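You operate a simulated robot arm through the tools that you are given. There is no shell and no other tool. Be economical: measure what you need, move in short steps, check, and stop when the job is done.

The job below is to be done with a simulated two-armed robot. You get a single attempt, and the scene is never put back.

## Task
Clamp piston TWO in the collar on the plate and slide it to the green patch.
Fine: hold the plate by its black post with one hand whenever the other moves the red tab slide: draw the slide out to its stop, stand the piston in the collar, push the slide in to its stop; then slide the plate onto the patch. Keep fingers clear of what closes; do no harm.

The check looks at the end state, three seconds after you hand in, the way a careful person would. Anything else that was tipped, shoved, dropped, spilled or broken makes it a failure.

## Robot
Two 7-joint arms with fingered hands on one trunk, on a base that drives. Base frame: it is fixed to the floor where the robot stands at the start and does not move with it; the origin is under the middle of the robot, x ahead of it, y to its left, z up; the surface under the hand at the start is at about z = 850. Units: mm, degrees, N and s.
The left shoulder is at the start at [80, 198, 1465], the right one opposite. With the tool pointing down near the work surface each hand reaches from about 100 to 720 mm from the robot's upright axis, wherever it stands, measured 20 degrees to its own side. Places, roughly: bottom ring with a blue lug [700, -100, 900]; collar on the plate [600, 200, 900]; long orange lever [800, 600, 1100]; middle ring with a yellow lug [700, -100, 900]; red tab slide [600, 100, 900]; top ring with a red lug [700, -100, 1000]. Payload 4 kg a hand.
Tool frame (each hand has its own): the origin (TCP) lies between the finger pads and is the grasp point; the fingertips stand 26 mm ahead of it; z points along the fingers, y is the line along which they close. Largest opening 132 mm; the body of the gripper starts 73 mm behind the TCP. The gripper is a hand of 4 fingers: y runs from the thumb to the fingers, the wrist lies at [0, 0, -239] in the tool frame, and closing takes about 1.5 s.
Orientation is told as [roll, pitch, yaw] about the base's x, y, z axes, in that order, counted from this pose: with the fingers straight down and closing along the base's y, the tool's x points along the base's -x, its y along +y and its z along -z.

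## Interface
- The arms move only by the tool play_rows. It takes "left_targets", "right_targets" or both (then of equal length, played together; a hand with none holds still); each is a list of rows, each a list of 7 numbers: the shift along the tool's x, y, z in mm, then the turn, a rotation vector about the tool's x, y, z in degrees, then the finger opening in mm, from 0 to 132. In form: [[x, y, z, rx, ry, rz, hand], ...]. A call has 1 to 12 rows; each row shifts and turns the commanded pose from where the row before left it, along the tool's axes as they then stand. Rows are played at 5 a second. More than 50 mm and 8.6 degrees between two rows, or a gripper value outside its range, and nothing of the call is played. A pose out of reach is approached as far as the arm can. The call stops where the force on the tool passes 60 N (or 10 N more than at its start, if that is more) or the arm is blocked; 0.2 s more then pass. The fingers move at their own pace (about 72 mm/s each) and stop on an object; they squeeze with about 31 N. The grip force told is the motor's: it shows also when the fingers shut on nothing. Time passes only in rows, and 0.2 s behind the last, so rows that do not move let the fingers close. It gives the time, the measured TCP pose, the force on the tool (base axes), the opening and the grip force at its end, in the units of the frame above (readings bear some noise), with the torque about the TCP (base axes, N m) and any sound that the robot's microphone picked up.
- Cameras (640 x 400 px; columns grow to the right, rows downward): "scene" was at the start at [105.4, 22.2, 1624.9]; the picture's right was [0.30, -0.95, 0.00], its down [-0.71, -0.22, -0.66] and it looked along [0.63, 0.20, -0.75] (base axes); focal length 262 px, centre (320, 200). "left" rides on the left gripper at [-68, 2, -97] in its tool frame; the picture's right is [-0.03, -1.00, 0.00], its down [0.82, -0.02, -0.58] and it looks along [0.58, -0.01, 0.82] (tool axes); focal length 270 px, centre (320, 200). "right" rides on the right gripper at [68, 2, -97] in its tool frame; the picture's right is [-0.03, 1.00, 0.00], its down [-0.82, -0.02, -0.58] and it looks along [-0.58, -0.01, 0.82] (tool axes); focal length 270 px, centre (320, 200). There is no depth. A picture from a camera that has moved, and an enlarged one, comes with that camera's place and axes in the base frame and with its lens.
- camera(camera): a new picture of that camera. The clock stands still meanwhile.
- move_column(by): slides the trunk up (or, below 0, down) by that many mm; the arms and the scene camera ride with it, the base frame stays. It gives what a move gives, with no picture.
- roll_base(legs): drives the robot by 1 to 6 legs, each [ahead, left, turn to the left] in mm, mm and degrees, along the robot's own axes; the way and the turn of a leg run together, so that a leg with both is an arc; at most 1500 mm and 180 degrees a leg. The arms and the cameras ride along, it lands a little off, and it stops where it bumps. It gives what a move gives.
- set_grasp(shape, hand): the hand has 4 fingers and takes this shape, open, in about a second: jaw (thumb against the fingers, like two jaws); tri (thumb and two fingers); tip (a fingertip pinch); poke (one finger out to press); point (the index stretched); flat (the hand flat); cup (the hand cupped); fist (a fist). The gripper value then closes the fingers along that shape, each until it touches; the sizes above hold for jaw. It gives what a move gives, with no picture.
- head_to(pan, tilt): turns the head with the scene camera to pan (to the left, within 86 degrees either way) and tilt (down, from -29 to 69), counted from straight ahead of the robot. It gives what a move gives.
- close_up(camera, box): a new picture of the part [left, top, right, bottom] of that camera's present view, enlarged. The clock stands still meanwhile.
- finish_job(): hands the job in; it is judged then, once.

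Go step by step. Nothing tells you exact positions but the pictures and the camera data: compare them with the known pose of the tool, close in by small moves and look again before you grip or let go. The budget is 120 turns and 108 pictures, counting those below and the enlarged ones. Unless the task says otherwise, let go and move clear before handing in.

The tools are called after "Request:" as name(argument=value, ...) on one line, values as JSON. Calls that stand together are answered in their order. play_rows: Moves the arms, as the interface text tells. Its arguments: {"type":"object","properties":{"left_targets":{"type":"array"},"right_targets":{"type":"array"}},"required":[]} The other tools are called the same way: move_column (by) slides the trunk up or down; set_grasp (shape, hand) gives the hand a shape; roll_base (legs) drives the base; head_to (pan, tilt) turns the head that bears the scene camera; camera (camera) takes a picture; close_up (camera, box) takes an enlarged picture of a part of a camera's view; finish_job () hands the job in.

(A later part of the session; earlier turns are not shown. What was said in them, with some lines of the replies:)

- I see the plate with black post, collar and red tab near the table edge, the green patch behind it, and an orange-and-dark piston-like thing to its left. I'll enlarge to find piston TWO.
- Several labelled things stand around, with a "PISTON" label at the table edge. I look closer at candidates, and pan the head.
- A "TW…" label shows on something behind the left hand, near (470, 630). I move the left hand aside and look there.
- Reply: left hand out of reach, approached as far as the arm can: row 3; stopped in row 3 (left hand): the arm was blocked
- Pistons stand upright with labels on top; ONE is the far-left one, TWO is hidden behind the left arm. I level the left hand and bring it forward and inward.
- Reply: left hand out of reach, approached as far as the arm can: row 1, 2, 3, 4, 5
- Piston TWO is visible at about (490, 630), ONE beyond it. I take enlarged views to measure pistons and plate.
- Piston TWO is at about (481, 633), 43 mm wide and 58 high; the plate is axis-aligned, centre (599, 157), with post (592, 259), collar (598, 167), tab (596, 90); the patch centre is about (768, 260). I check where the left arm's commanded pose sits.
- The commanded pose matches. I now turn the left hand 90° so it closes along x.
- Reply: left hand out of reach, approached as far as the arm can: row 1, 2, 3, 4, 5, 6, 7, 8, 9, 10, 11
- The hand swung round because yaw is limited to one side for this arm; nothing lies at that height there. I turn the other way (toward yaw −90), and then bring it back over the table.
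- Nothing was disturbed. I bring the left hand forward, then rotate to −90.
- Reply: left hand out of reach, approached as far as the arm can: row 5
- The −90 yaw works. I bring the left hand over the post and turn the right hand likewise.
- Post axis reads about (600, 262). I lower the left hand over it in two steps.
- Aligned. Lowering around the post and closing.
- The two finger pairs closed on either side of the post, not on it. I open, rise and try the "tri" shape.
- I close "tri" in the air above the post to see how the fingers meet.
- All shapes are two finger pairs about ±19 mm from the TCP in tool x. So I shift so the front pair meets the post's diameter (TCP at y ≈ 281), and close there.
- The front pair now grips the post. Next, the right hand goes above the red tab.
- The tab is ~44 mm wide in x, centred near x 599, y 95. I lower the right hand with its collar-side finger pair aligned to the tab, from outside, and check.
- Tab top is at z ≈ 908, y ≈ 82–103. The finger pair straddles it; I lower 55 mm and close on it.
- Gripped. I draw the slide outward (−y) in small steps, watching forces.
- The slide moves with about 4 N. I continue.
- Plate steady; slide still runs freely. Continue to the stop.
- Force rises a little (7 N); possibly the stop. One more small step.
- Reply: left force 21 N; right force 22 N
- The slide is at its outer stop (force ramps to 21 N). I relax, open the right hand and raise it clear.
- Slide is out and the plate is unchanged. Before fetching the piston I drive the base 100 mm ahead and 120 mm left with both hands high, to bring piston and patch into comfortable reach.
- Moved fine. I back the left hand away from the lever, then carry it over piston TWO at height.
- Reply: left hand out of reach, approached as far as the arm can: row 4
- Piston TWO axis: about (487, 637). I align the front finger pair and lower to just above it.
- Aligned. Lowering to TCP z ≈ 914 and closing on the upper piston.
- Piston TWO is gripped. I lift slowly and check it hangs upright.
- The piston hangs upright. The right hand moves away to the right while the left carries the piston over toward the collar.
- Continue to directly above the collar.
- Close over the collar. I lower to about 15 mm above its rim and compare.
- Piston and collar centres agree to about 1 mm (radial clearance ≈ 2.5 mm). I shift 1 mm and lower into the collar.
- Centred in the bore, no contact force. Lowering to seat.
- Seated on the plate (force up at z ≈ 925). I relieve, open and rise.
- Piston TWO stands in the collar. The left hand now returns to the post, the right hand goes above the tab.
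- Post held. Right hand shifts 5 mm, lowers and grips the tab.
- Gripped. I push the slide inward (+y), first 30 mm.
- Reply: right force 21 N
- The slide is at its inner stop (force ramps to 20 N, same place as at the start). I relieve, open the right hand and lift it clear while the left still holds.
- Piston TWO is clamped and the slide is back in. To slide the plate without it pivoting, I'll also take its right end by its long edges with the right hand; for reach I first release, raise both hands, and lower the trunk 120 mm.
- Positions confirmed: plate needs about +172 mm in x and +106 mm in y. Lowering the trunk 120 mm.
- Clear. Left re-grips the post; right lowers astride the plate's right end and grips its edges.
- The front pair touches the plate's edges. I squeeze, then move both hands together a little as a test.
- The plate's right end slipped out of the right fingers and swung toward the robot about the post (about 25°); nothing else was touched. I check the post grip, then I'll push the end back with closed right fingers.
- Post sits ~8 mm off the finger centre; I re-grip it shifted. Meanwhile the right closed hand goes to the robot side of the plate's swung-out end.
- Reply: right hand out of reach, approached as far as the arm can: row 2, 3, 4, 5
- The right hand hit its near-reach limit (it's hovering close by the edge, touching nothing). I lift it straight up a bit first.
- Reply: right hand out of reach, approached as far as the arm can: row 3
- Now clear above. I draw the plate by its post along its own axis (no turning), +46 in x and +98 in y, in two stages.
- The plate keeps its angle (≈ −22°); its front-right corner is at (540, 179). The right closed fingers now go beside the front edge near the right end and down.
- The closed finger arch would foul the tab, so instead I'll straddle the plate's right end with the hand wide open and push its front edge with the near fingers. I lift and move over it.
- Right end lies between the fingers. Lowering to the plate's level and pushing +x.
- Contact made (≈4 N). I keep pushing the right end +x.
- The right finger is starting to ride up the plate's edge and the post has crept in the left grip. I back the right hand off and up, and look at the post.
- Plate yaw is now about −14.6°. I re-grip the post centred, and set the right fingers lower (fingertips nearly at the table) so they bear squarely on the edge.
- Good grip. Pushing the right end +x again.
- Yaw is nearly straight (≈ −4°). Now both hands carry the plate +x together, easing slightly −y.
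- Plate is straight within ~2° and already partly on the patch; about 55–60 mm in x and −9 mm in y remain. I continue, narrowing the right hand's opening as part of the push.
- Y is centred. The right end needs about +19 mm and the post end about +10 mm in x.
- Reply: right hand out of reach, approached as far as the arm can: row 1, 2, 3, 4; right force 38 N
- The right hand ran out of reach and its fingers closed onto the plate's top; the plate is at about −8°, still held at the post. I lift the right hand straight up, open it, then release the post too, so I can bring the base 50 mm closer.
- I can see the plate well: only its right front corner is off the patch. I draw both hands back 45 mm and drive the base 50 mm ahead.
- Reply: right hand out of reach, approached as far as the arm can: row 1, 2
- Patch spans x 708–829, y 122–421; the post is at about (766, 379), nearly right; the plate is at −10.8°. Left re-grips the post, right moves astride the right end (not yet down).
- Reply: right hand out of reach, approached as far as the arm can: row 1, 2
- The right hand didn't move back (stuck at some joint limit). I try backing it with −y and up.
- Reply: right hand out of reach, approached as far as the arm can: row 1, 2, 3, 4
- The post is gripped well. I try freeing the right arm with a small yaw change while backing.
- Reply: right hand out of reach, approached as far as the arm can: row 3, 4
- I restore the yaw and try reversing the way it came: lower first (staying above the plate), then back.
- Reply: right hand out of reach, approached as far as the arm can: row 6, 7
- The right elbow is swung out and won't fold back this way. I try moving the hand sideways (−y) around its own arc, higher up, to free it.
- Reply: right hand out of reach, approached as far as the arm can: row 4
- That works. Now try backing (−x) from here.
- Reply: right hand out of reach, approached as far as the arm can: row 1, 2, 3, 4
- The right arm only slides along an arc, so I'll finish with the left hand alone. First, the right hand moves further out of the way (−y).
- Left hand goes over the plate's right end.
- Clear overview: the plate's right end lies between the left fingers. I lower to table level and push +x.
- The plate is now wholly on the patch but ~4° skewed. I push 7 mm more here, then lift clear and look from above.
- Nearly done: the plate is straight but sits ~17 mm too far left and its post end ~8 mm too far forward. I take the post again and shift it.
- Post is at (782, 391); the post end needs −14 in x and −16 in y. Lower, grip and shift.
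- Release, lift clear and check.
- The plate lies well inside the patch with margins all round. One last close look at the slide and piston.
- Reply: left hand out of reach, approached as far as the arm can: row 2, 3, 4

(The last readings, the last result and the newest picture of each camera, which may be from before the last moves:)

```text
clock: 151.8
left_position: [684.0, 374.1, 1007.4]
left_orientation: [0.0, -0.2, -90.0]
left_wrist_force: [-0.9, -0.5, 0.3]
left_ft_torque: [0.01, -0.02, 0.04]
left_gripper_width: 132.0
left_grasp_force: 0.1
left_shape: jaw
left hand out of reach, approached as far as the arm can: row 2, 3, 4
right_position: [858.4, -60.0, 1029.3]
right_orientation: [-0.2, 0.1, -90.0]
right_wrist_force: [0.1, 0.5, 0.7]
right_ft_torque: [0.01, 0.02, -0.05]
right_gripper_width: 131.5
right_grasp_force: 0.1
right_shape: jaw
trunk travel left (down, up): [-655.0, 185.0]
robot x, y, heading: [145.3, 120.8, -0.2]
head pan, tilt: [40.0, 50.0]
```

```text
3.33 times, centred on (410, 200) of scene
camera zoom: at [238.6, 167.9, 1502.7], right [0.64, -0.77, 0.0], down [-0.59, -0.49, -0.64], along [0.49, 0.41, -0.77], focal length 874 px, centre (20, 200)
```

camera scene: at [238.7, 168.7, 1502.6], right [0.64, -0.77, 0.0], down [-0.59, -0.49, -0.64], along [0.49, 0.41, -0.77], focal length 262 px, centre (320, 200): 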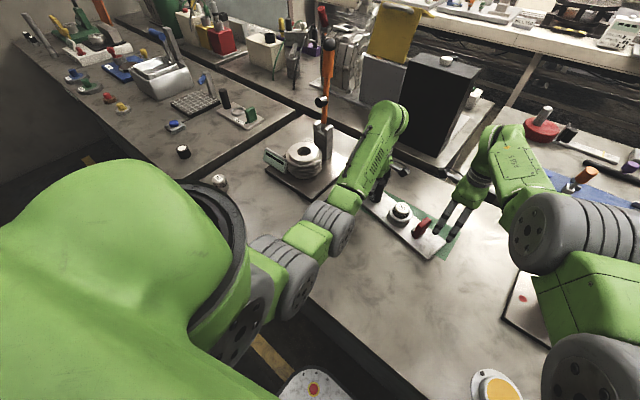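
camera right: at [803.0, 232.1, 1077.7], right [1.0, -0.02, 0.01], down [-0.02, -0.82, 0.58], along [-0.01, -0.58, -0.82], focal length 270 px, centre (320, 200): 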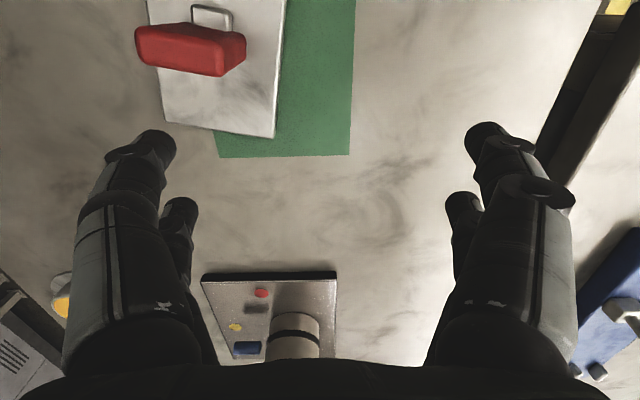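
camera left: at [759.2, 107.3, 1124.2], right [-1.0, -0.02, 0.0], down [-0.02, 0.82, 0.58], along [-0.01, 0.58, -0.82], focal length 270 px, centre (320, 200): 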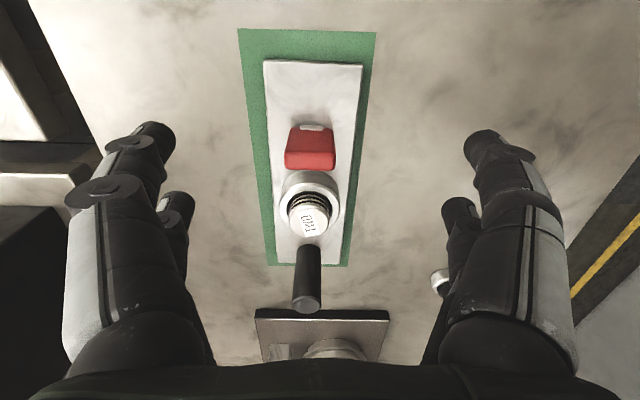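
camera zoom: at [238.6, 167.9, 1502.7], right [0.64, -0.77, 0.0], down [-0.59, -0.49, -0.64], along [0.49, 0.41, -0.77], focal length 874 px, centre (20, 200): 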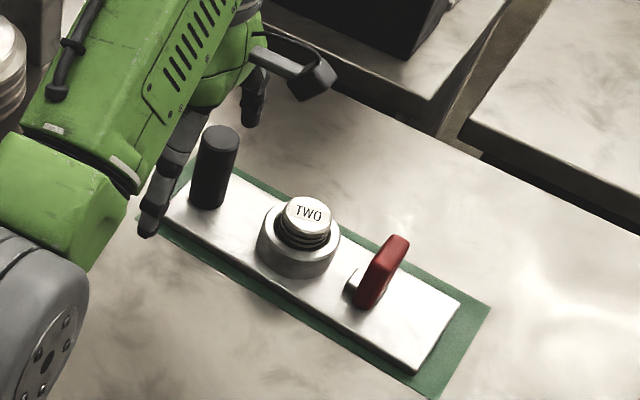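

Piston TWO is clamped upright, the slide is in, the plate lies wholly on the green patch and both hands are clear. I hand in.

Request:
finish_job()

```text
The job is handed in.
```

Piston TWO is clamped in the collar with the red slide pushed in to its stop, and the plate sits on the green patch with at least about 12 mm of green on every side.

Some of the sliding did not follow the instructions: the plate slipped out of the right hand twice and swung around its post. I straightened it by pushing its front edge with the left hand while nothing held the post. I held the post whenever the slide was moved. In the last pictures the piston is upright and I saw nothing else tipped or moved.
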